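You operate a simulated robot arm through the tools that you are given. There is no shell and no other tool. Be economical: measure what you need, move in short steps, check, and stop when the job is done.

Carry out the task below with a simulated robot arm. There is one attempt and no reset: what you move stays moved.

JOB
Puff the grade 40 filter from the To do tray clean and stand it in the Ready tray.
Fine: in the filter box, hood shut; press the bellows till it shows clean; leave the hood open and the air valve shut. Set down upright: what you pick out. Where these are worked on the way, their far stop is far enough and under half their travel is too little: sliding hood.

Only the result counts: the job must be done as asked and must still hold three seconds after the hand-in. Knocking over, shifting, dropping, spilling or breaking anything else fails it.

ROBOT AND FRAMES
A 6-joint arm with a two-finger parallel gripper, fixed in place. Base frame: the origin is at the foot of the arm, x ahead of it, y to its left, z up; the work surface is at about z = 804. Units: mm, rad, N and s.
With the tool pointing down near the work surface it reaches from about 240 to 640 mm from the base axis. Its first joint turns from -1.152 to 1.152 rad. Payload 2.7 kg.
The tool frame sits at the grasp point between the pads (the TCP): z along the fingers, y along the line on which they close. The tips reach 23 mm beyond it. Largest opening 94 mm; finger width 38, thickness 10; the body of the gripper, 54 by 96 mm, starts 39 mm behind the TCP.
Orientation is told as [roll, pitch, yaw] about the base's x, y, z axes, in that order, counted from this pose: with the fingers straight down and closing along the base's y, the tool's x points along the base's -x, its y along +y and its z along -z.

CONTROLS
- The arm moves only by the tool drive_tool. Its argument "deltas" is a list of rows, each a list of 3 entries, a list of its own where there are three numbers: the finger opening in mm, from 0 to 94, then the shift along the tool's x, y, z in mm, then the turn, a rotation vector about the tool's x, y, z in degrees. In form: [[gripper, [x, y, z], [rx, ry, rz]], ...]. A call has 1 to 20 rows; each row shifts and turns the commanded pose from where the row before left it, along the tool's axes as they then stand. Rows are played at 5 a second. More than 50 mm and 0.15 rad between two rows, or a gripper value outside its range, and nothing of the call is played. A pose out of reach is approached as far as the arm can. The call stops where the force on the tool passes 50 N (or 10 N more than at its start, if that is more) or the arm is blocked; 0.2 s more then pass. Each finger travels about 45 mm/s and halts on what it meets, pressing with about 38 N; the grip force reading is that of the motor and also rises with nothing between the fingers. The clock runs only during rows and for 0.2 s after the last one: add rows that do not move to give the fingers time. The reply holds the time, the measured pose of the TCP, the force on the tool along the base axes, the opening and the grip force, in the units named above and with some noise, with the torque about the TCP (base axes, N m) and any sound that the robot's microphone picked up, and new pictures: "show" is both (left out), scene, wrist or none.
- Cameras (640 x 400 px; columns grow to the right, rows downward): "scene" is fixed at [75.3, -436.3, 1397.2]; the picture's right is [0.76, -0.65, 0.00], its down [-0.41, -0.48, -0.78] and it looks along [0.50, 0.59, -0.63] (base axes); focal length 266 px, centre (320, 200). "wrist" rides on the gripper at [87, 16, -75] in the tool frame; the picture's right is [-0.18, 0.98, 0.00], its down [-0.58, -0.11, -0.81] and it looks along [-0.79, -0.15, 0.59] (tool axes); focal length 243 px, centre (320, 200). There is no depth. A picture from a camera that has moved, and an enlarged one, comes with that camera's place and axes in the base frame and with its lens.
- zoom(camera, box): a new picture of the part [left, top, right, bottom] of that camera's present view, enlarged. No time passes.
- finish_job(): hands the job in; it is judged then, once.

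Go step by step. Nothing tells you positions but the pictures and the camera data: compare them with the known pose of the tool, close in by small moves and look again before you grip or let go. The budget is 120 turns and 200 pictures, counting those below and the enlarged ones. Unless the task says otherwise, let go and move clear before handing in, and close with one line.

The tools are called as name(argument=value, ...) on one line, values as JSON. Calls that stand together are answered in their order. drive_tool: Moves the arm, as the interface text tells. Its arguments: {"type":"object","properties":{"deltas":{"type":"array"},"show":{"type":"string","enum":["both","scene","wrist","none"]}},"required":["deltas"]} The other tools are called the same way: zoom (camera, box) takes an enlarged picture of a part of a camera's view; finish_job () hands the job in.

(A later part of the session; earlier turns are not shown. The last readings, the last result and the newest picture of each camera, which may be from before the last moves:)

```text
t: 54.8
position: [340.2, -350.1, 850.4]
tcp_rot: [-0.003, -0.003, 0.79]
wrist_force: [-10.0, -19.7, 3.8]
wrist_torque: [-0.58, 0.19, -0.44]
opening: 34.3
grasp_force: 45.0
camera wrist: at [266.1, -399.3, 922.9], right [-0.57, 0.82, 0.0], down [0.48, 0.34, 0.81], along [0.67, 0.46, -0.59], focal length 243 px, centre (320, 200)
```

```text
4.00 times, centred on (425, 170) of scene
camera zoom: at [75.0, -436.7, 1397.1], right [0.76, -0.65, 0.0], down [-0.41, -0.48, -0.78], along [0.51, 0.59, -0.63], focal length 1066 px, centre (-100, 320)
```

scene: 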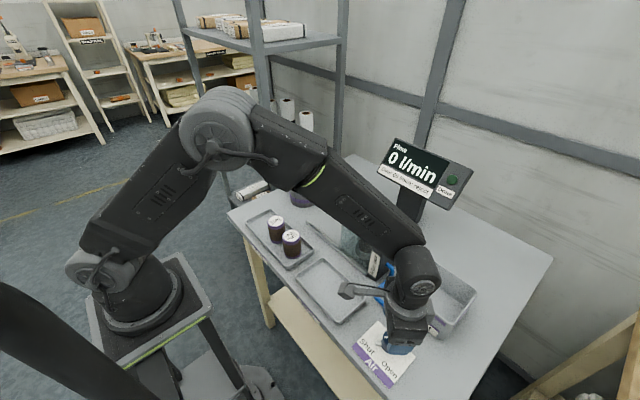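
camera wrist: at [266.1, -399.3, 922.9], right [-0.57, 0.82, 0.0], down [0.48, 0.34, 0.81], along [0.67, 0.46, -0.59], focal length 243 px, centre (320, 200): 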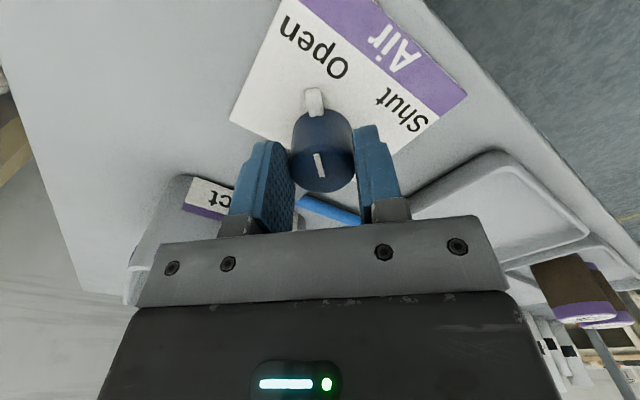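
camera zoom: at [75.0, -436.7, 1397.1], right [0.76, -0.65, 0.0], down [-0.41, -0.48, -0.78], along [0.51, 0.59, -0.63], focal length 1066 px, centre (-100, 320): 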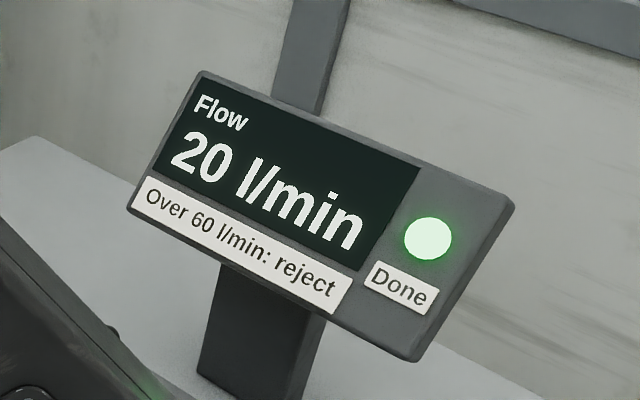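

The valve is open: flow reads 20 l/min and the Done lamp is lit. I'll wait a moment to see whether the reading is stable.

drive_tool(deltas=[[20, [0, 0, 0], [0, 0, 0]], [20, [0, 0, 0], [0, 0, 0]], [20, [0, 0, 0], [0, 0, 0]], [20, [0, 0, 0], [0, 0, 0]], [20, [0, 0, 0], [0, 0, 0]], [20, [0, 0, 0], [0, 0, 0]], [20, [0, 0, 0], [0, 0, 0]], [20, [0, 0, 0], [0, 0, 0]], [20, [0, 0, 0], [0, 0, 0]], [20, [0, 0, 0], [0, 0, 0]]], show="none")

zoom(camera="scene", box=[360, 120, 490, 220])

zoom(camera="scene", box=[330, 200, 430, 290])

```text
t: 57.0
position: [339.5, -351.4, 850.3]
tcp_rot: [-0.004, -0.003, 0.788]
wrist_force: [-3.2, -25.4, 3.3]
wrist_torque: [-0.44, -0.09, -0.27]
opening: 34.3
grasp_force: 45.0
```

```text
4.00 times, centred on (425, 170) of scene
camera zoom: at [75.2, -436.8, 1397.0], right [0.76, -0.65, 0.0], down [-0.41, -0.48, -0.78], along [0.5, 0.59, -0.63], focal length 1066 px, centre (-100, 320)
```

zoom: 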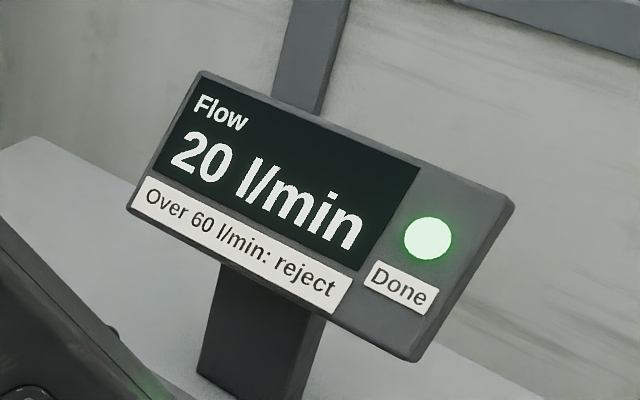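

```text
4.44 times, centred on (380, 245) of scene
camera zoom: at [75.2, -436.8, 1397.0], right [0.76, -0.65, 0.0], down [-0.41, -0.48, -0.78], along [0.5, 0.59, -0.63], focal length 1184 px, centre (53, 0)
```

zoom: 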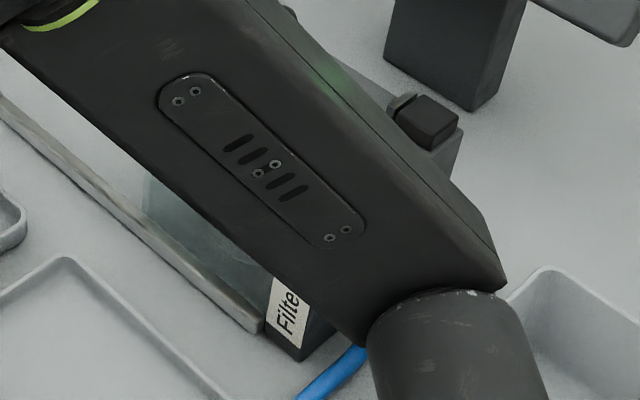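

The reading is steady at 20 l/min (below 60) with Done lit. I'll now turn the valve back to Shut about its true axis.

drive_tool(deltas=[[20, [1, -1, 0], [0, 0, 0]], [20, [0, 1.06, 0], [0, 0, 8]], [20, [0, 1.06, 0], [0, 0, 8]], [20, [0, 1.06, 0], [0, 0, 8]], [20, [0, 1.06, 0], [0, 0, 8]], [20, [0, 1.06, 0], [0, 0, 8]], [20, [0, 1.06, 0], [0, 0, 8]], [20, [0, 0, 0], [0, 0, 0]]], show="none")

zoom(camera="scene", box=[360, 120, 490, 220])

```text
t: 58.8
position: [337.2, -345.0, 850.2]
tcp_rot: [0.002, -0.005, -0.053]
wrist_force: [0.2, -4.0, 13.9]
wrist_torque: [-0.08, 0.01, -0.02]
opening: 34.1
grasp_force: 44.6
```

```text
4.00 times, centred on (425, 170) of scene
camera zoom: at [75.2, -436.2, 1397.2], right [0.76, -0.65, 0.0], down [-0.41, -0.48, -0.78], along [0.5, 0.59, -0.63], focal length 1066 px, centre (-100, 320)
```

zoom: 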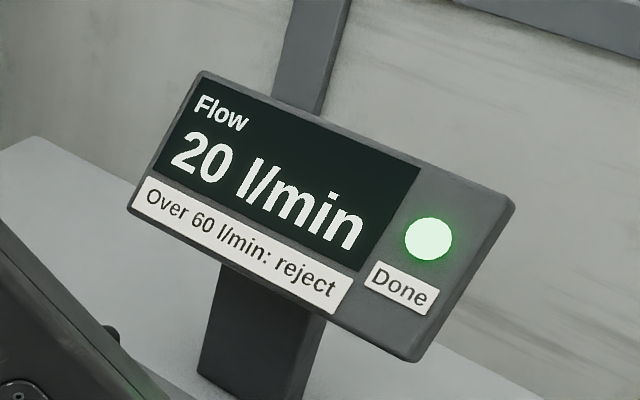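

drive_tool(deltas=[[20, [0, 1.06, 0], [0, 0, 8]], [20, [0, 1.06, 0], [0, 0, 8]], [20, [0, 1.06, 0], [0, 0, 8]], [20, [0, 1.06, 0], [0, 0, 8]], [20, [0, 1.06, 0], [0, 0, 8]], [20, [0, 0.4, 0], [0, 0, 3]], [20, [0, 0, 0], [0, 0, 0]]], show="wrist")

zoom(camera="scene", box=[360, 120, 490, 220])

```text
t: 60.4
position: [339.6, -339.8, 850.6]
tcp_rot: [0.001, -0.001, -0.798]
wrist_force: [3.9, -11.9, -4.6]
wrist_torque: [-0.67, -0.09, 0.51]
opening: 34.3
grasp_force: 44.9
camera wrist: at [290.1, -265.9, 923.1], right [0.83, 0.55, 0.0], down [0.33, -0.49, 0.81], along [0.45, -0.67, -0.59], focal length 243 px, centre (320, 200)
```

wrist: 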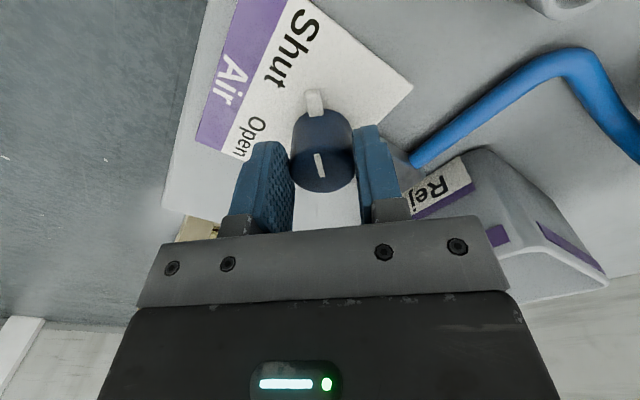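

```text
4.00 times, centred on (425, 170) of scene
camera zoom: at [75.4, -436.6, 1397.1], right [0.76, -0.65, 0.0], down [-0.41, -0.48, -0.78], along [0.5, 0.59, -0.63], focal length 1066 px, centre (-100, 320)
```

zoom: 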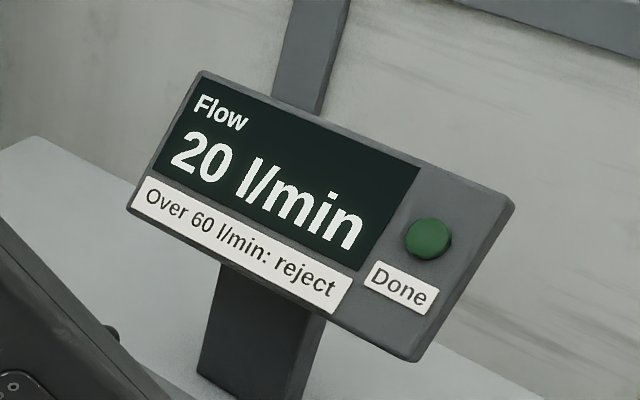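

The valve is at Shut again; the lamp went off and the reading latched at 20. I'll release the knob, rise, and go look at the filter through the glass.

drive_tool(deltas=[[38, [0, 0, 0], [0, 0, 0]], [46, [0, 0, 0], [0, 0, 0]], [46, [0, 0, 0], [0, 0, 0]], [46, [0, 0, -20], [0, 0, 0]], [46, [0, 0, -40], [0, 0, 0]], [46, [0, 0, -40], [0, 0, -8.5]], [46, [0, 0, -10], [0, 0, -8.5]], [46, [0, 0, 0], [0, 0, -8.5]], [46, [0, 0, 0], [0, 0, -8.5]], [46, [0, 0, 0], [0, 0, -8]], [46, [0, 0, 0], [0, 0, -3.5]], [46, [0, 0, 0], [0, 0, 0]]])

zoom(camera="scene", box=[340, 300, 440, 390])

```text
t: 63.0
position: [339.0, -339.8, 960.4]
tcp_rot: [0.001, -0.002, -0.004]
wrist_force: [0.1, -0.6, -0.5]
wrist_torque: [-0.02, -0.01, -0.01]
opening: 46.2
grasp_force: 0.1
camera wrist: at [252.1, -322.5, 1033.3], right [0.19, 0.98, 0.0], down [0.58, -0.11, 0.81], along [0.79, -0.15, -0.59], focal length 243 px, centre (320, 200)
```

scene: 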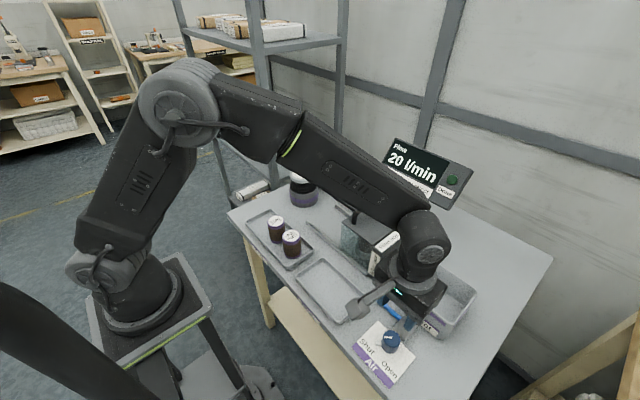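
wrist: 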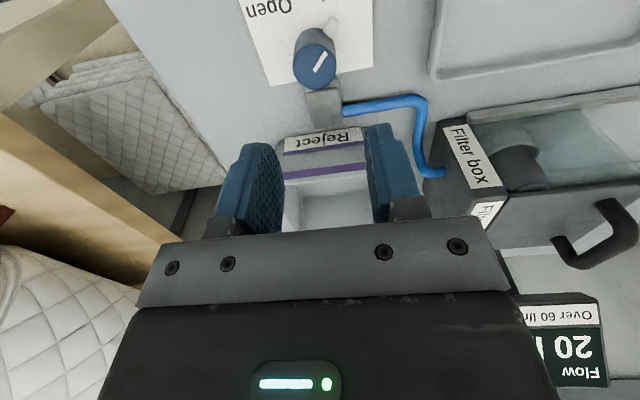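

```text
4.44 times, centred on (390, 345) of scene
camera zoom: at [75.3, -436.3, 1397.2], right [0.76, -0.65, 0.0], down [-0.41, -0.48, -0.78], along [0.5, 0.59, -0.63], focal length 1184 px, centre (9, -444)
```

zoom: 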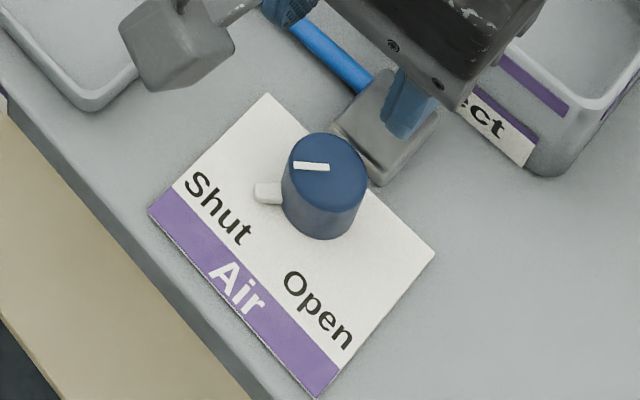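

zoom(camera="wrist", box=[440, 80, 640, 210])

```text
3.08 times, centred on (540, 145) of wrist
camera zoom: at [252.1, -322.5, 1033.3], right [0.19, 0.98, 0.0], down [0.58, -0.11, 0.81], along [0.79, -0.15, -0.59], focal length 746 px, centre (-357, 369)
```

zoom: 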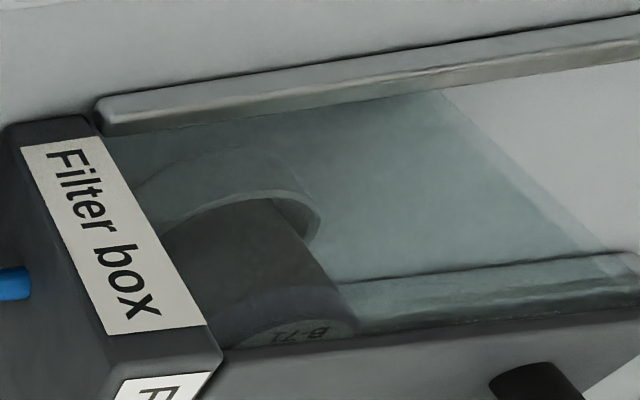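

The filter still looks dark inside, so it needs more puffs. I'll go back to the bellows at a safe height.

drive_tool(deltas=[[30, [0, 0, -45], [0, 0, 0]], [10, [0, 40, -15], [0, 0, 0]], [0, [-17, 46, 0], [0, 0, 0]], [0, [-17, 46, 0], [0, 0, 0]], [0, [-17, 46, 0], [0, 0, 0]], [0, [-17, 46, 0], [0, 0, 0]], [0, [-17, 46, 0], [0, 0, 0]], [0, [-17, 46, 0], [0, 0, 0]], [0, [-17, 46, 0], [0, 0, 0]], [0, [-17, 46, 0], [0, 0, 0]], [0, [-17, 46, 0], [0, 0, 0]], [0, [-17, 46, 0], [0, 0, 0]], [0, [0, 0, 40], [0, 0, 0]], [0, [0, 0, 0], [0, 0, 0]]], show="none")

zoom(camera="scene", box=[330, 200, 430, 290])

zoom(camera="scene", box=[260, 120, 490, 260])

```text
t: 66.0
position: [513.6, 155.8, 978.6]
tcp_rot: [0.002, -0.004, -0.004]
wrist_force: [0.0, 0.2, -0.3]
wrist_torque: [0.01, 0.01, -0.01]
opening: 0.1
grasp_force: 37.7
```

```text
4.44 times, centred on (380, 245) of scene
camera zoom: at [75.3, -436.2, 1397.2], right [0.76, -0.65, 0.0], down [-0.41, -0.48, -0.78], along [0.5, 0.59, -0.63], focal length 1184 px, centre (53, 0)
```

zoom: 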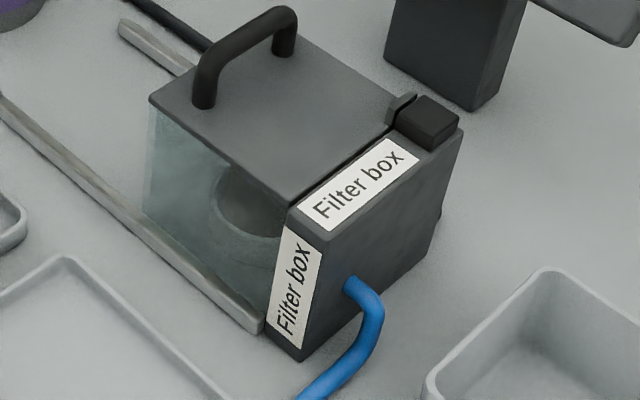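

```text
2.78 times, centred on (375, 190) of scene
camera zoom: at [75.3, -436.2, 1397.2], right [0.76, -0.65, 0.0], down [-0.41, -0.48, -0.78], along [0.5, 0.59, -0.63], focal length 742 px, centre (167, 228)
```

zoom: 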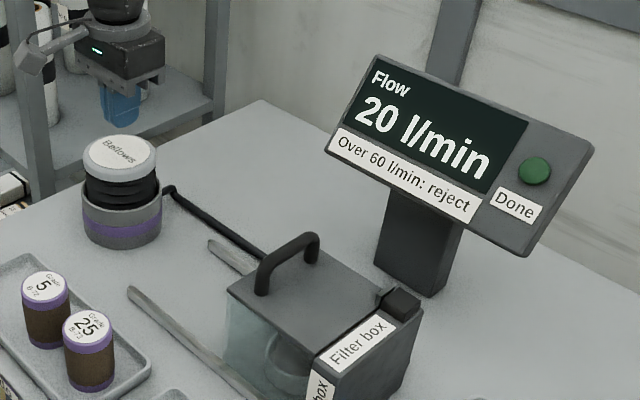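

I'll do two full strokes and check the filter.

drive_tool(deltas=[[0, [3, 3, 35], [0, 0, 0]], [0, [0, 0, 15], [0, 0, 0]], [0, [0, 0, 10], [0, 0, 0]], [0, [0, 0, 10], [0, 0, 0]], [0, [0, 0, 5], [0, 0, 0]], [0, [0, 0, 1.5], [0, 0, 0]], [0, [0, 0, -15], [0, 0, 0]], [0, [0, 0, -15], [0, 0, 0]], [0, [0, 0, -13], [0, 0, 0]], [0, [0, 0, 0], [0, 0, 0]], [0, [0, 0, 0], [0, 0, 0]], [0, [0, 0, 13], [0, 0, 0]], [0, [0, 0, 10], [0, 0, 0]], [0, [0, 0, 10], [0, 0, 0]], [0, [0, 0, 10], [0, 0, 0]], [0, [0, 0, -15], [0, 0, 0]], [0, [0, 0, -15], [0, 0, 0]], [0, [0, 0, -13], [0, 0, 0]], [0, [0, 0, 0], [0, 0, 0]], [0, [0, 0, 0], [0, 0, 0]]], show="none")

zoom(camera="scene", box=[330, 200, 430, 290])

zoom(camera="scene", box=[260, 120, 490, 260])

```text
t: 70.2
position: [508.9, 162.5, 947.4]
tcp_rot: [0.002, -0.004, -0.004]
wrist_force: [0.1, -0.1, 0.2]
wrist_torque: [0.01, 0.01, 0.04]
opening: 0.0
grasp_force: 38.3
```

```text
4.44 times, centred on (380, 245) of scene
camera zoom: at [75.3, -436.3, 1397.2], right [0.76, -0.65, 0.0], down [-0.41, -0.48, -0.78], along [0.5, 0.59, -0.63], focal length 1184 px, centre (53, 0)
```

zoom: 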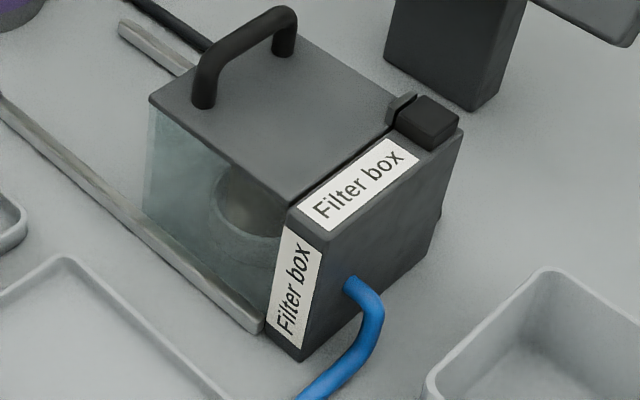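

```text
2.78 times, centred on (375, 190) of scene
camera zoom: at [75.3, -436.3, 1397.2], right [0.76, -0.65, 0.0], down [-0.41, -0.48, -0.78], along [0.5, 0.59, -0.63], focal length 742 px, centre (167, 228)
```

zoom: 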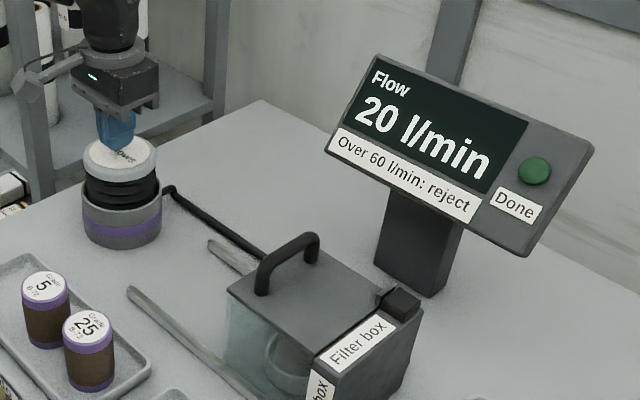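

The filter looks lighter, so the strokes are working. Two more strokes.

drive_tool(deltas=[[0, [0, 0, 14], [0, 0, 0]], [0, [0, 0, 10], [0, 0, 0]], [0, [0, 0, 10], [0, 0, 0]], [0, [0, 0, 10], [0, 0, 0]], [0, [0, 0, -15], [0, 0, 0]], [0, [0, 0, -15], [0, 0, 0]], [0, [0, 0, -14], [0, 0, 0]], [0, [0, 0, 0], [0, 0, 0]], [0, [0, 0, 0], [0, 0, 0]], [0, [0, 0, 14], [0, 0, 0]], [0, [0, 0, 10], [0, 0, 0]], [0, [0, 0, 10], [0, 0, 0]], [0, [0, 0, 10], [0, 0, 0]], [0, [0, 0, -15], [0, 0, 0]], [0, [0, 0, -15], [0, 0, 0]], [0, [0, 0, -14], [0, 0, 0]], [0, [0, 0, 0], [0, 0, 0]], [0, [0, 0, 0], [0, 0, 0]]], show="none")

zoom(camera="scene", box=[330, 200, 430, 290])

```text
t: 74.0
position: [508.8, 162.8, 948.8]
tcp_rot: [0.001, -0.003, -0.005]
wrist_force: [0.2, -1.2, 0.4]
wrist_torque: [-0.02, 0.01, 0.01]
opening: 0.0
grasp_force: 38.2
```

```text
4.44 times, centred on (380, 245) of scene
camera zoom: at [75.3, -436.3, 1397.2], right [0.76, -0.65, 0.0], down [-0.41, -0.48, -0.78], along [0.5, 0.59, -0.63], focal length 1184 px, centre (53, 0)
```

zoom: 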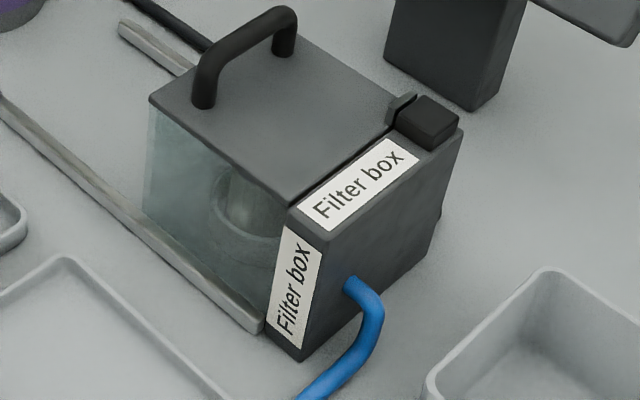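

It's lighter again. Two more strokes, watching for when the change stops.

drive_tool(deltas=[[0, [0, 0, 15], [0, 0, 0]], [0, [0, 0, 10], [0, 0, 0]], [0, [0, 0, 10], [0, 0, 0]], [0, [0, 0, 10], [0, 0, 0]], [0, [0, 0, -15], [0, 0, 0]], [0, [0, 0, -15], [0, 0, 0]], [0, [0, 0, -15], [0, 0, 0]], [0, [0, 0, 0], [0, 0, 0]], [0, [0, 0, 0], [0, 0, 0]], [0, [0, 0, 15], [0, 0, 0]], [0, [0, 0, 10], [0, 0, 0]], [0, [0, 0, 10], [0, 0, 0]], [0, [0, 0, 10], [0, 0, 0]], [0, [0, 0, -15], [0, 0, 0]], [0, [0, 0, -15], [0, 0, 0]], [0, [0, 0, -15], [0, 0, 0]], [0, [0, 0, 0], [0, 0, 0]], [0, [0, 0, 0], [0, 0, 0]]], show="none")

zoom(camera="scene", box=[330, 200, 430, 290])

```text
t: 77.8
position: [509.2, 162.2, 949.5]
tcp_rot: [0.001, -0.004, -0.005]
wrist_force: [-1.1, -0.5, 0.2]
wrist_torque: [0.04, 0.02, 0.04]
opening: 0.1
grasp_force: 37.3
```

```text
4.44 times, centred on (380, 245) of scene
camera zoom: at [75.3, -436.3, 1397.2], right [0.76, -0.65, 0.0], down [-0.41, -0.48, -0.78], along [0.5, 0.59, -0.63], focal length 1184 px, centre (53, 0)
```

zoom: 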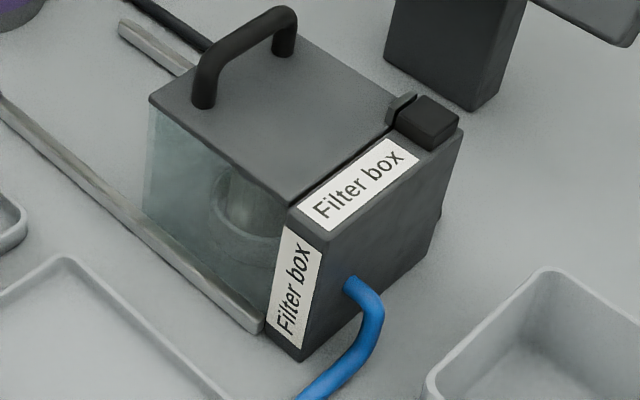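

That looks unchanged from before. I'll zoom closer, do two slightly deeper strokes, and compare.

zoom(camera="scene", box=[355, 230, 400, 265])

drive_tool(deltas=[[0, [0, 0, 16], [0, 0, 0]], [0, [0, 0, 10], [0, 0, 0]], [0, [0, 0, 10], [0, 0, 0]], [0, [0, 0, 8], [0, 0, 0]], [0, [0, 0, 3.5], [0, 0, 0]], [0, [0, 0, -15], [0, 0, 0]], [0, [0, 0, -15], [0, 0, 0]], [0, [0, 0, -15], [0, 0, 0]], [0, [0, 0, 0], [0, 0, 0]], [0, [0, 0, 0], [0, 0, 0]], [0, [0, 0, 15], [0, 0, 0]], [0, [0, 0, 10], [0, 0, 0]], [0, [0, 0, 10], [0, 0, 0]], [0, [0, 0, 10], [0, 0, 0]], [0, [0, 0, -15], [0, 0, 0]], [0, [0, 0, -15], [0, 0, 0]], [0, [0, 0, -15], [0, 0, 0]], [0, [0, 0, 0], [0, 0, 0]], [0, [0, 0, 0], [0, 0, 0]]], show="none")

zoom(camera="scene", box=[355, 230, 400, 265])

```text
11.43 times, centred on (378, 248) of scene
camera zoom: at [75.3, -436.3, 1397.2], right [0.76, -0.65, 0.0], down [-0.41, -0.48, -0.78], along [0.5, 0.59, -0.63], focal length 3046 px, centre (-337, -343)
```

zoom: 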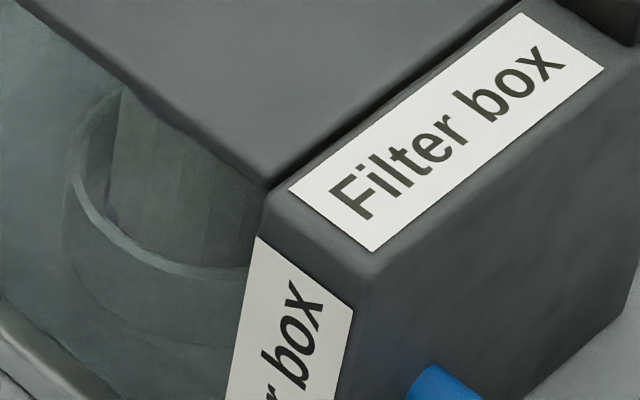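

```text
t: 81.8
position: [507.9, 163.0, 945.5]
tcp_rot: [0.001, -0.005, -0.006]
wrist_force: [-0.1, -0.9, 0.2]
wrist_torque: [0.02, 0.02, -0.02]
opening: 0.0
grasp_force: 38.4
```

```text
11.43 times, centred on (378, 248) of scene
camera zoom: at [75.3, -436.3, 1397.2], right [0.76, -0.65, 0.0], down [-0.41, -0.48, -0.78], along [0.5, 0.59, -0.63], focal length 3046 px, centre (-337, -343)
```

zoom: 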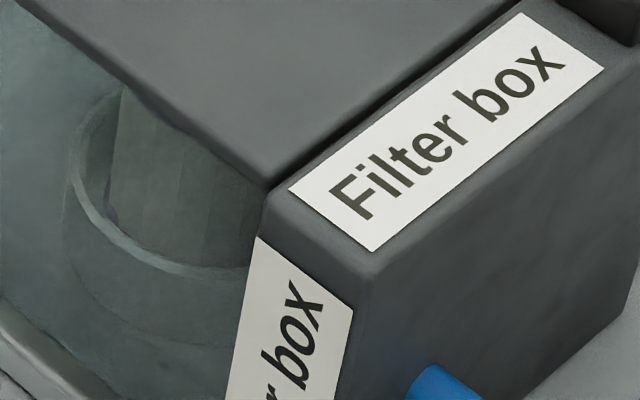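

The sleeve no longer changes, so the filter is as clean as the bellows will get it. Next I'll go to the hood handle at about (498, -111) to open the hood.

drive_tool(deltas=[[0, [0, 0, -40], [0, 0, 0.15]], [10, [0, 0, -30], [0, 0, 0.15]], [30, [2, -46, 0], [0, 0, 0]], [50, [2, -46, 0], [0, 0, 0]], [50, [2, -46, 0], [0, 0, 0]], [50, [2, -46, 0], [0, 0, 0]], [50, [1, -46, 0], [0, 0, 0]], [50, [0, -44, 0], [0, 0, 0]], [50, [0, 0, 30], [0, 0, 0]], [50, [0, 0, 0], [0, 0, 0]]])

zoom(camera="wrist", box=[180, 30, 460, 205])

```text
t: 84.0
position: [495.8, -110.4, 984.9]
tcp_rot: [0.001, -0.004, -0.01]
wrist_force: [-0.2, -0.6, 0.2]
wrist_torque: [0.01, -0.01, -0.01]
opening: 49.9
grasp_force: 0.1
camera wrist: at [409.0, -93.3, 1057.7], right [0.19, 0.98, 0.0], down [0.58, -0.12, 0.81], along [0.79, -0.16, -0.59], focal length 243 px, centre (320, 200)
```

scene: 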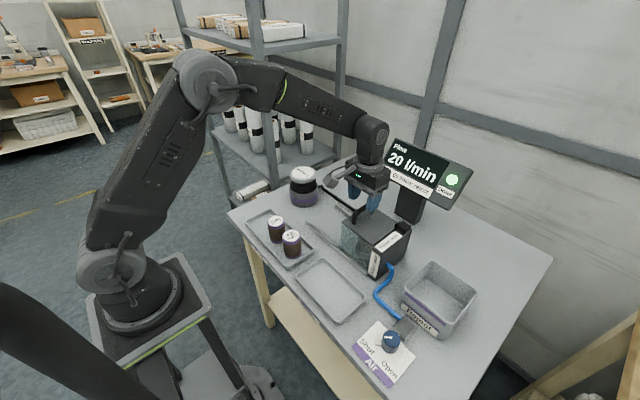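
wrist: 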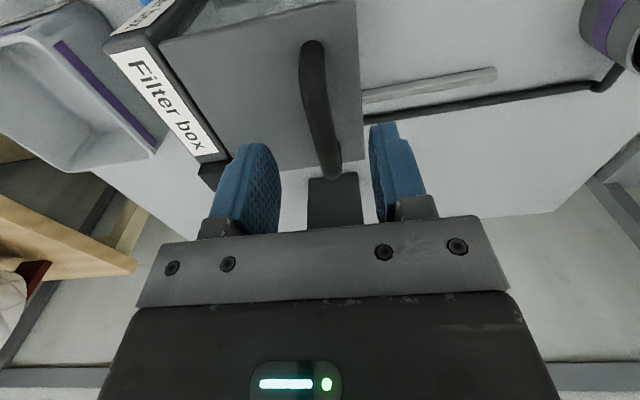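

```text
2.29 times, centred on (320, 118) of wrist
camera zoom: at [409.0, -93.3, 1057.7], right [0.19, 0.98, 0.0], down [0.58, -0.12, 0.81], along [0.79, -0.16, -0.59], focal length 555 px, centre (320, 389)
```

zoom: 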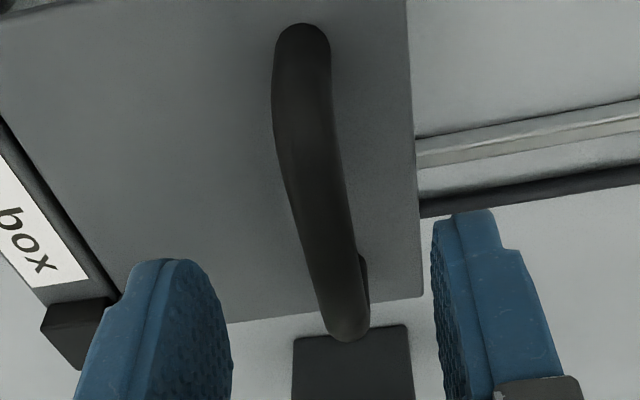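

The Done lamp is now lit, so the cleaning is confirmed. I'll descend onto the handle and grip it.

zoom(camera="scene", box=[360, 120, 490, 220])

drive_tool(deltas=[[50, [-2, -1, 12], [0, 0, 0]], [50, [0, 0, 12], [0, 0, 0]], [50, [0, 0, 10], [0, 0, 0]], [40, [0, 0, 0], [0, 0, 0]], [5, [0, 0, 0], [0, 0, 0]], [5, [0, 0, 0], [0, 0, 0]], [5, [0, 0, 0], [0, 0, 0]], [5, [0, 0, 0], [0, 0, 0]], [5, [0, 0, 0], [0, 0, 0]]], show="none")

```text
4.00 times, centred on (425, 170) of scene
camera zoom: at [75.3, -436.3, 1397.2], right [0.76, -0.65, 0.0], down [-0.41, -0.48, -0.78], along [0.5, 0.59, -0.63], focal length 1066 px, centre (-100, 320)
```

zoom: 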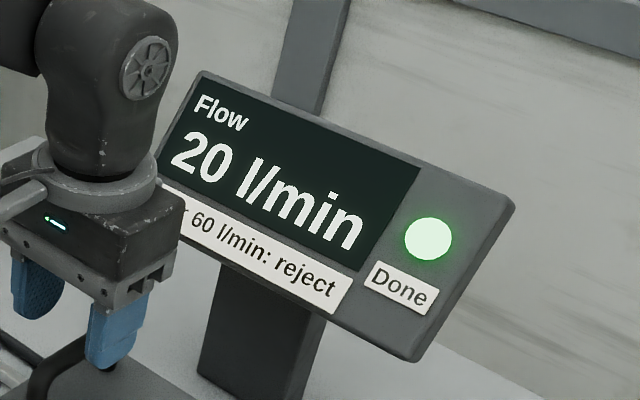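

```text
t: 86.0
position: [499.6, -110.1, 951.4]
tcp_rot: [0.002, -0.001, -0.007]
wrist_force: [-4.0, 24.6, -0.5]
wrist_torque: [0.31, -0.1, 1.33]
opening: 14.0
grasp_force: 45.8
```

The handle is gripped. I'll slide the hood back open along +y, checking partway.

drive_tool(deltas=[[5, [0, 5, 0], [0, 0, 0]], [5, [0, 10, 0], [0, 0, 0]], [5, [0, 10, 0], [0, 0, 0]], [5, [0, 10, 0], [0, 0, 0]], [5, [0, 10, 0], [0, 0, 0]], [5, [0, 0, 0], [0, 0, 0]]], show="none")

drive_tool(deltas=[[5, [0, 10, 0], [0, 0, 0]], [5, [0, 10, 0], [0, 0, 0]], [5, [0, 10, 0], [0, 0, 0]], [5, [0, 0, 0], [0, 0, 0]]], show="none")

```text
t: 87.4
position: [499.2, -67.0, 951.9]
tcp_rot: [0.005, -0.002, -0.01]
wrist_force: [-2.6, -0.6, -6.1]
wrist_torque: [-0.01, 0.05, 1.63]
opening: 13.5
grasp_force: 45.0
```

```text
t: 88.4
position: [499.4, -37.5, 951.2]
tcp_rot: [0.003, 0.0, -0.008]
wrist_force: [-23.3, -0.1, 5.4]
wrist_torque: [0.1, -0.24, 1.63]
opening: 13.8
grasp_force: 45.0
```

drive_tool(deltas=[[5, [1.5, 0, 0], [0, 0, 0]], [5, [0.1, 10, 0], [0, 0, 0]], [5, [0.1, 10, 0], [0, 0, 0]], [5, [0.1, 10, 0], [0, 0, 0]], [5, [0.1, 10, 0], [0, 0, 0]], [5, [0, 0, 0], [0, 0, 0]]], show="none")

drive_tool(deltas=[[5, [0.2, 7, 0], [0, 0, 0]], [5, [0, 6, 0], [0, 0, 0]], [5, [0, 5, 0], [0, 0, 0]], [5, [0, 3, 0], [0, 0, 0]], [5, [0, 0, 0], [0, 0, 0]]], show="scene")

zoom(camera="scene", box=[310, 170, 430, 270])

```text
t: 89.8
position: [499.4, 3.3, 951.6]
tcp_rot: [0.001, -0.005, -0.008]
wrist_force: [14.9, 0.7, -22.1]
wrist_torque: [0.14, -1.27, 1.53]
opening: 14.0
grasp_force: 45.0
```

```text
t: 91.0
position: [498.8, 24.2, 951.5]
tcp_rot: [0.003, -0.004, -0.008]
wrist_force: [24.0, 0.4, -15.2]
wrist_torque: [-0.09, 0.72, 1.66]
opening: 13.8
grasp_force: 45.0
```

scene: 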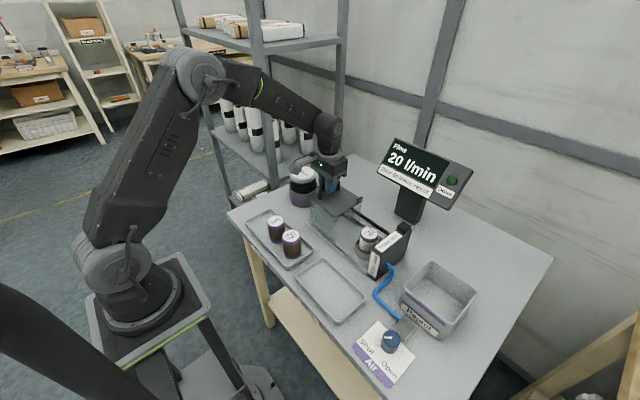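

```text
4.00 times, centred on (370, 220) of scene
camera zoom: at [76.2, -436.3, 1397.1], right [0.76, -0.65, 0.0], down [-0.41, -0.48, -0.78], along [0.5, 0.59, -0.63], focal length 1066 px, centre (120, 120)
```

zoom: 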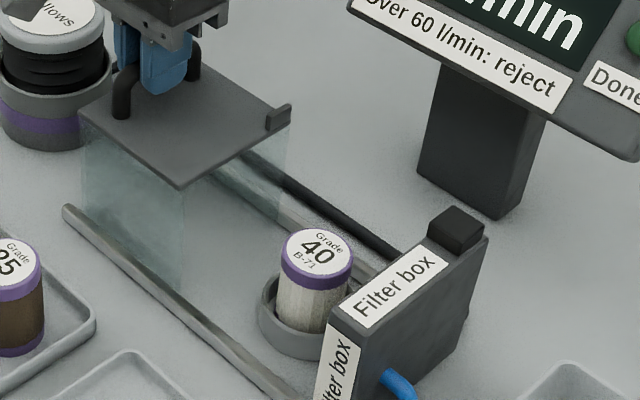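

The filter's sleeve is now white and clean, and the hood is back at its original open position. I'll release the handle and lift.

drive_tool(deltas=[[5, [-1.5, 0, 0], [0, 0, 0]], [30, [0, 0, 0], [0, 0, 0]], [50, [0, 0, 0], [0, 0, 0]], [50, [0, 0, 0], [0, 0, 0]], [50, [0, 0, -30], [0, 0, 0.4]], [62, [0, 0, -35], [0, 0, 0]], [62, [0, -41, 0], [0, 0, 0]], [62, [0, -41, 0], [0, 0, 0]], [62, [0, -41, 0], [0, 0, 0]], [62, [0, -41, 0], [0, 0, 0]], [62, [0, 0, 0], [0, 0, 0]]])

zoom(camera="scene", box=[310, 170, 430, 270])

```text
t: 93.4
position: [498.0, -141.3, 1018.5]
tcp_rot: [0.002, -0.004, -0.019]
wrist_force: [0.6, -0.1, -0.2]
wrist_torque: [0.02, -0.01, 0.0]
opening: 62.3
grasp_force: 0.1
camera wrist: at [410.9, -122.4, 1090.1], right [0.2, 0.98, 0.0], down [0.58, -0.12, 0.81], along [0.79, -0.16, -0.59], focal length 243 px, centre (320, 200)
```

scene: 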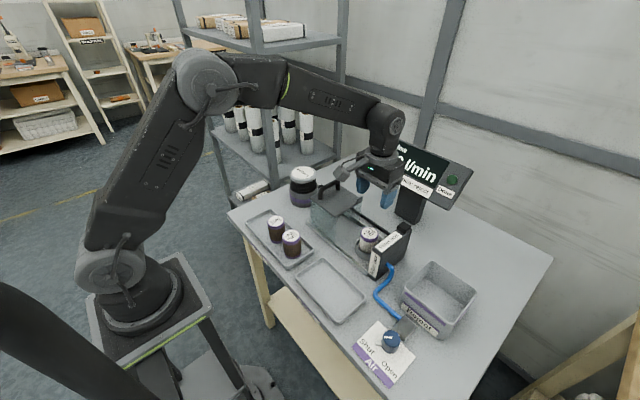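
wrist: 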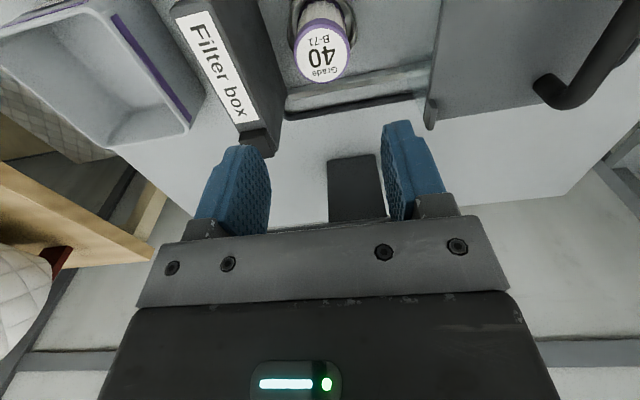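

```text
4.00 times, centred on (370, 220) of scene
camera zoom: at [75.3, -436.3, 1397.2], right [0.76, -0.65, 0.0], down [-0.41, -0.48, -0.78], along [0.5, 0.59, -0.63], focal length 1066 px, centre (120, 120)
```

zoom: 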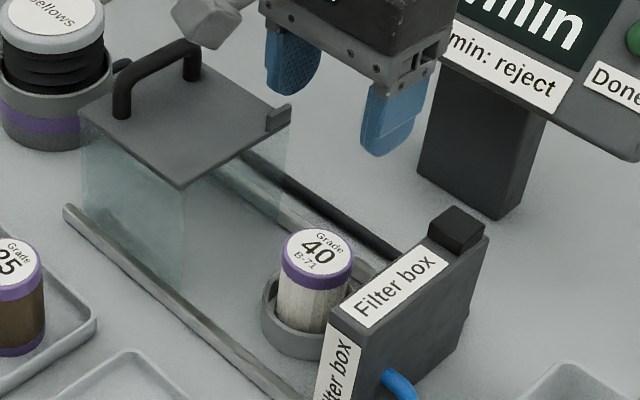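

The hood is open and the clean filter stands in the cup. I'll square up the yaw and descend to re-grip it.

drive_tool(deltas=[[62, [0, 0, 40], [0, 0, -1.1]], [62, [0, 0.5, 40], [0, 0, 0]], [62, [0, 0, 30], [0, 0, 0]], [62, [0, 0, 15], [0, 0, 0]], [62, [0, 0, 0], [0, 0, 0]]], show="wrist")

zoom(camera="wrist", box=[200, 60, 440, 210])

zoom(camera="scene", box=[340, 200, 420, 270])

```text
t: 94.6
position: [496.5, -138.8, 889.3]
tcp_rot: [0.002, -0.003, 0.001]
wrist_force: [-0.3, -0.2, 0.8]
wrist_torque: [-0.01, 0.07, -0.02]
opening: 62.1
grasp_force: 0.0
camera wrist: at [408.7, -122.4, 962.4], right [0.18, 0.98, 0.0], down [0.58, -0.11, 0.81], along [0.79, -0.15, -0.59], focal length 243 px, centre (320, 200)
```

wrist: 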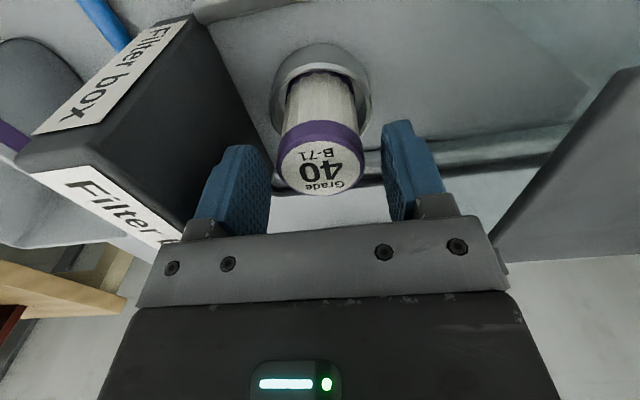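

```text
2.67 times, centred on (320, 135) of wrist
camera zoom: at [408.7, -122.4, 962.4], right [0.18, 0.98, 0.0], down [0.58, -0.11, 0.81], along [0.79, -0.15, -0.59], focal length 647 px, centre (320, 373)
```

zoom: 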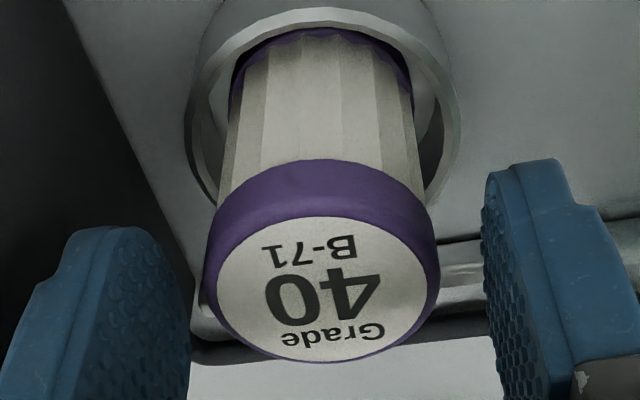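

```text
5.71 times, centred on (380, 235) of scene
camera zoom: at [75.3, -436.3, 1397.2], right [0.76, -0.65, 0.0], down [-0.41, -0.48, -0.78], along [0.5, 0.59, -0.63], focal length 1523 px, centre (-23, 0)
```

zoom: 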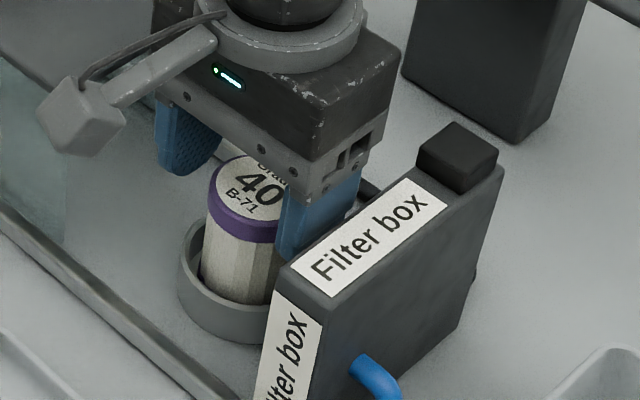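

Well aligned. I'll lower to z about 856 and close.

drive_tool(deltas=[[62, [-2, -1, 15], [0, 0, 0]], [62, [0, 0, 12], [0, 0, 0]], [62, [0, 0, 6], [0, 0, 0]], [50, [0, 0, 0], [0, 0, 0]], [30, [0, 0, 0], [0, 0, 0]], [30, [0, 0, 0], [0, 0, 0]], [30, [0, 0, 0], [0, 0, 0]], [30, [0, 0, 0], [0, 0, 0]]], show="none")

drive_tool(deltas=[[30, [0, 0, -15], [0, 0, 0]], [30, [0, 0, -30], [0, 0, 0]], [30, [0, 0, -40], [0, 0, 0]], [30, [0, 0, -40], [0, 0, 0]], [30, [0, 0, 0], [0, 0, 0]]])

zoom(camera="scene", box=[270, 240, 380, 330])

```text
t: 96.4
position: [500.7, -140.9, 858.3]
tcp_rot: [0.002, -0.003, 0.002]
wrist_force: [-0.4, 0.4, 0.3]
wrist_torque: [-0.01, 0.0, 0.01]
opening: 47.1
grasp_force: 38.2
```

```text
t: 97.6
position: [499.3, -142.5, 983.6]
tcp_rot: [0.001, -0.004, 0.002]
wrist_force: [-0.2, -0.1, -0.3]
wrist_torque: [-0.01, -0.02, 0.03]
opening: 47.2
grasp_force: 38.0
camera wrist: at [411.1, -124.8, 1056.1], right [0.18, 0.98, 0.0], down [0.58, -0.11, 0.81], along [0.79, -0.15, -0.59], focal length 243 px, centre (320, 200)
```

scene: 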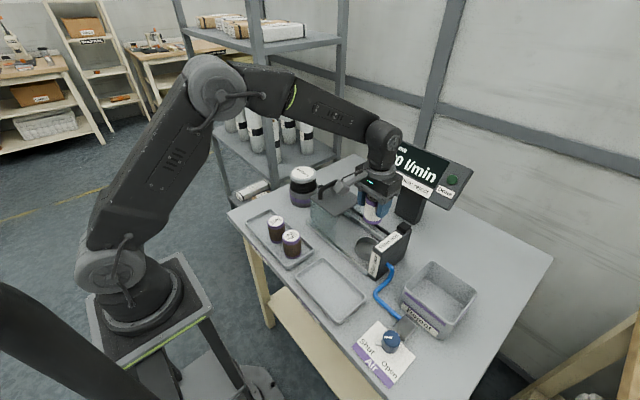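
wrist: 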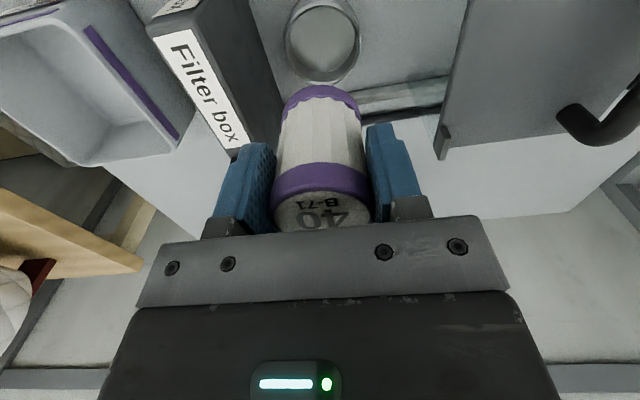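

```text
4.44 times, centred on (325, 285) of scene
camera zoom: at [75.3, -436.3, 1397.2], right [0.76, -0.65, 0.0], down [-0.41, -0.48, -0.78], along [0.5, 0.59, -0.63], focal length 1184 px, centre (298, -178)
```

zoom: 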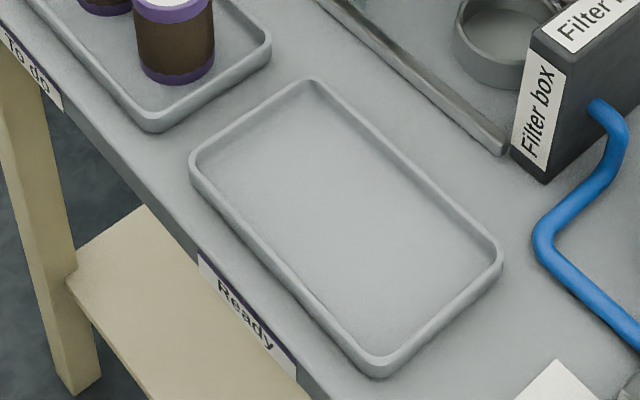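

The Ready tray is centred at about (335, -171). I'll carry the filter there and lower partway.

drive_tool(deltas=[[30, [41, -7, 0], [0, 0, 0]], [30, [41, -7, 0], [0, 0, 0]], [30, [41, -7, 0], [0, 0, 0]], [30, [41, -7, 0], [0, 0, 0]], [30, [0, 0, 40], [0, 0, 0]], [30, [0, 0, 40], [0, 0, 0]], [30, [0, 0, 25], [0, 0, 0]], [30, [0, 0, 0], [0, 0, 0]]])

zoom(camera="scene", box=[270, 240, 380, 330])

```text
t: 99.4
position: [335.7, -168.8, 878.0]
tcp_rot: [0.002, -0.003, 0.003]
wrist_force: [1.1, 0.5, -0.8]
wrist_torque: [0.02, -0.02, 0.0]
opening: 47.0
grasp_force: 38.2
camera wrist: at [247.8, -152.1, 950.0], right [0.18, 0.98, 0.0], down [0.58, -0.11, 0.81], along [0.79, -0.15, -0.59], focal length 243 px, centre (320, 200)
```

scene: 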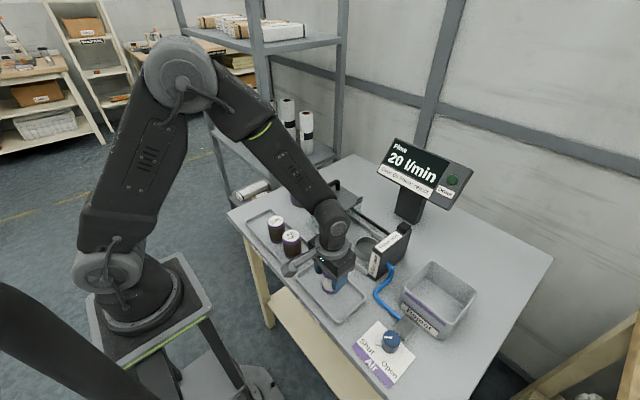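
wrist: 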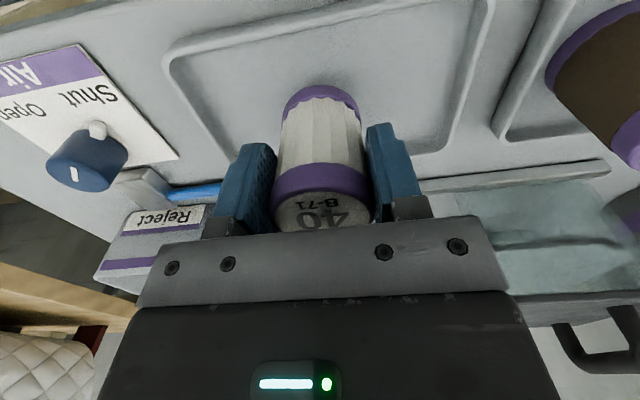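

```text
4.44 times, centred on (325, 285) of scene
camera zoom: at [75.3, -436.3, 1397.2], right [0.76, -0.65, 0.0], down [-0.41, -0.48, -0.78], along [0.5, 0.59, -0.63], focal length 1184 px, centre (298, -178)
```

zoom: 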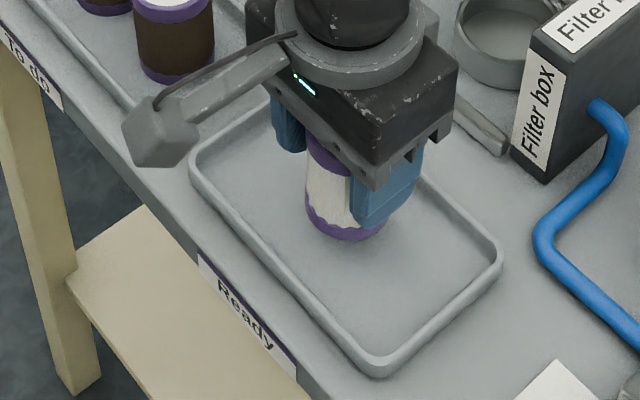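

Centred over the Ready tray. I'll lower until light contact.

drive_tool(deltas=[[30, [0, 0, 10], [0, 0, 0]], [30, [0, 0, 6], [0, 0, 0]], [30, [0, 0, 3], [0, 0, 0]], [30, [0, 0, 0], [0, 0, 0]]], show="none")

drive_tool(deltas=[[30, [0, 0, 1], [0, 0, 0]], [30, [0, 0, 0], [0, 0, 0]]], show="none")

drive_tool(deltas=[[30, [0, 0, 1], [0, 0, 0]], [30, [0, 0, 0], [0, 0, 0]]], show="none")

zoom(camera="scene", box=[270, 240, 380, 330])

```text
t: 100.4
position: [335.5, -169.2, 857.9]
tcp_rot: [0.002, -0.005, 0.002]
wrist_force: [0.9, -1.5, -0.1]
wrist_torque: [0.0, -0.03, -0.02]
opening: 46.9
grasp_force: 38.2
```

```text
t: 101.0
position: [335.4, -169.1, 856.4]
tcp_rot: [0.002, -0.004, 0.002]
wrist_force: [0.6, -0.2, -0.2]
wrist_torque: [0.01, -0.02, 0.01]
opening: 46.9
grasp_force: 38.1
```

```text
t: 101.6
position: [335.3, -169.9, 856.7]
tcp_rot: [0.001, -0.006, 0.001]
wrist_force: [-2.1, 7.0, 23.7]
wrist_torque: [0.31, 0.13, 0.02]
opening: 46.9
grasp_force: 37.9
```

```text
4.44 times, centred on (325, 285) of scene
camera zoom: at [75.0, -436.0, 1397.3], right [0.76, -0.65, 0.0], down [-0.41, -0.48, -0.78], along [0.51, 0.59, -0.63], focal length 1184 px, centre (298, -178)
```

zoom: 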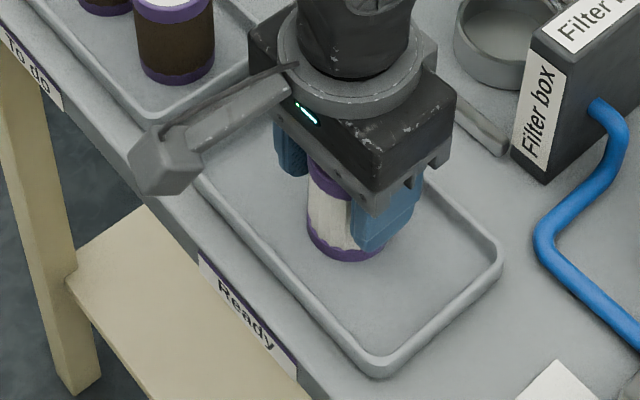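

The filter is seated on the tray. I'll back off a touch, open and rise clear.

drive_tool(deltas=[[30, [0, 0, -1], [0, 0, 0]], [50, [0, 0, 0], [0, 0, 0]], [60, [0, 0, 0], [0, 0, 0]], [68, [0, 0, 0], [0, 0, 0]], [68, [0, 0, 0], [0, 0, 0]], [68, [0, 0, -20], [0, 0, 0]], [68, [0, 0, -40], [0, 0, 0]], [68, [0, 0, -45], [0, 0, 0]], [68, [0, 0, -45], [0, 0, 0]], [68, [30, 0, -10], [0, 0, 0]], [68, [0, 0, 0], [0, 0, 0]]])

zoom(camera="scene", box=[230, 180, 430, 330])

zoom(camera="scene", box=[340, 300, 440, 390])

```text
t: 104.0
position: [305.0, -168.6, 1018.0]
tcp_rot: [0.001, -0.003, 0.001]
wrist_force: [-0.7, -0.5, -0.1]
wrist_torque: [-0.01, 0.0, 0.0]
opening: 67.8
grasp_force: 0.1
camera wrist: at [217.8, -151.6, 1090.3], right [0.18, 0.98, 0.0], down [0.58, -0.11, 0.81], along [0.79, -0.15, -0.59], focal length 243 px, centre (320, 200)
```

scene: 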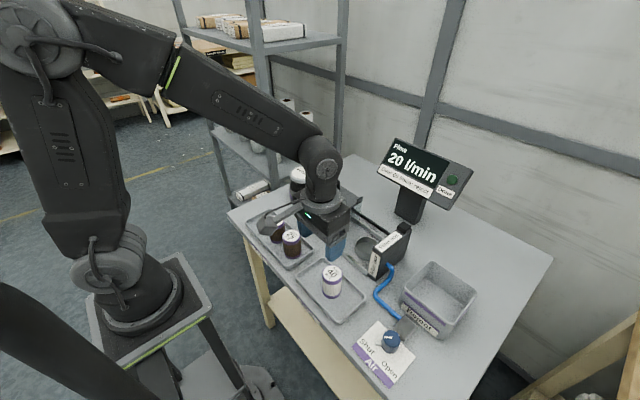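
wrist: 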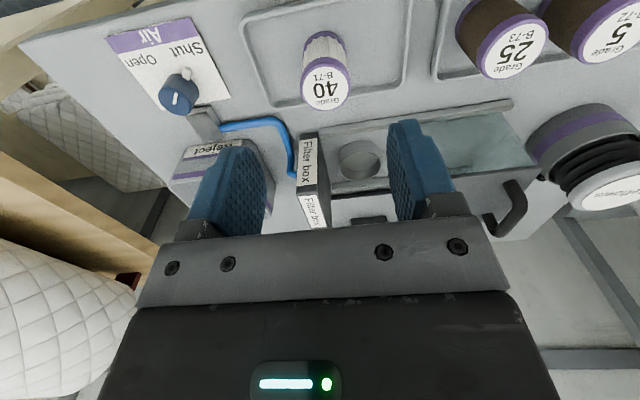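

```text
2.67 times, centred on (330, 255) of scene
camera zoom: at [75.3, -436.3, 1397.2], right [0.76, -0.65, 0.0], down [-0.41, -0.48, -0.78], along [0.5, 0.59, -0.63], focal length 711 px, centre (293, 53)
```

zoom: 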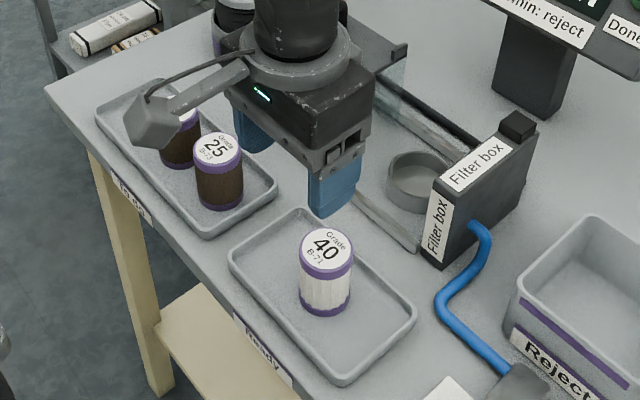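

```text
4.44 times, centred on (390, 345) of scene
camera zoom: at [75.3, -436.3, 1397.2], right [0.76, -0.65, 0.0], down [-0.41, -0.48, -0.78], along [0.5, 0.59, -0.63], focal length 1184 px, centre (9, -444)
```

zoom: 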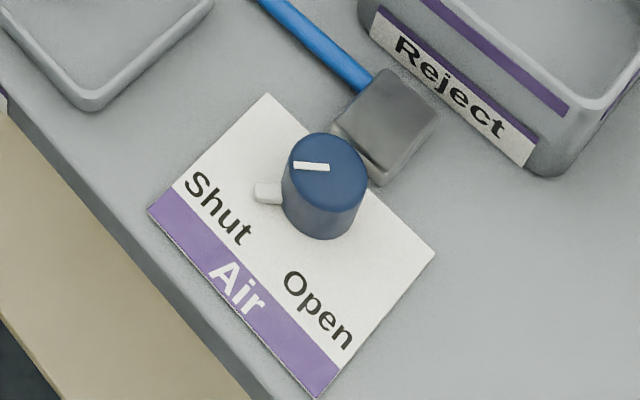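

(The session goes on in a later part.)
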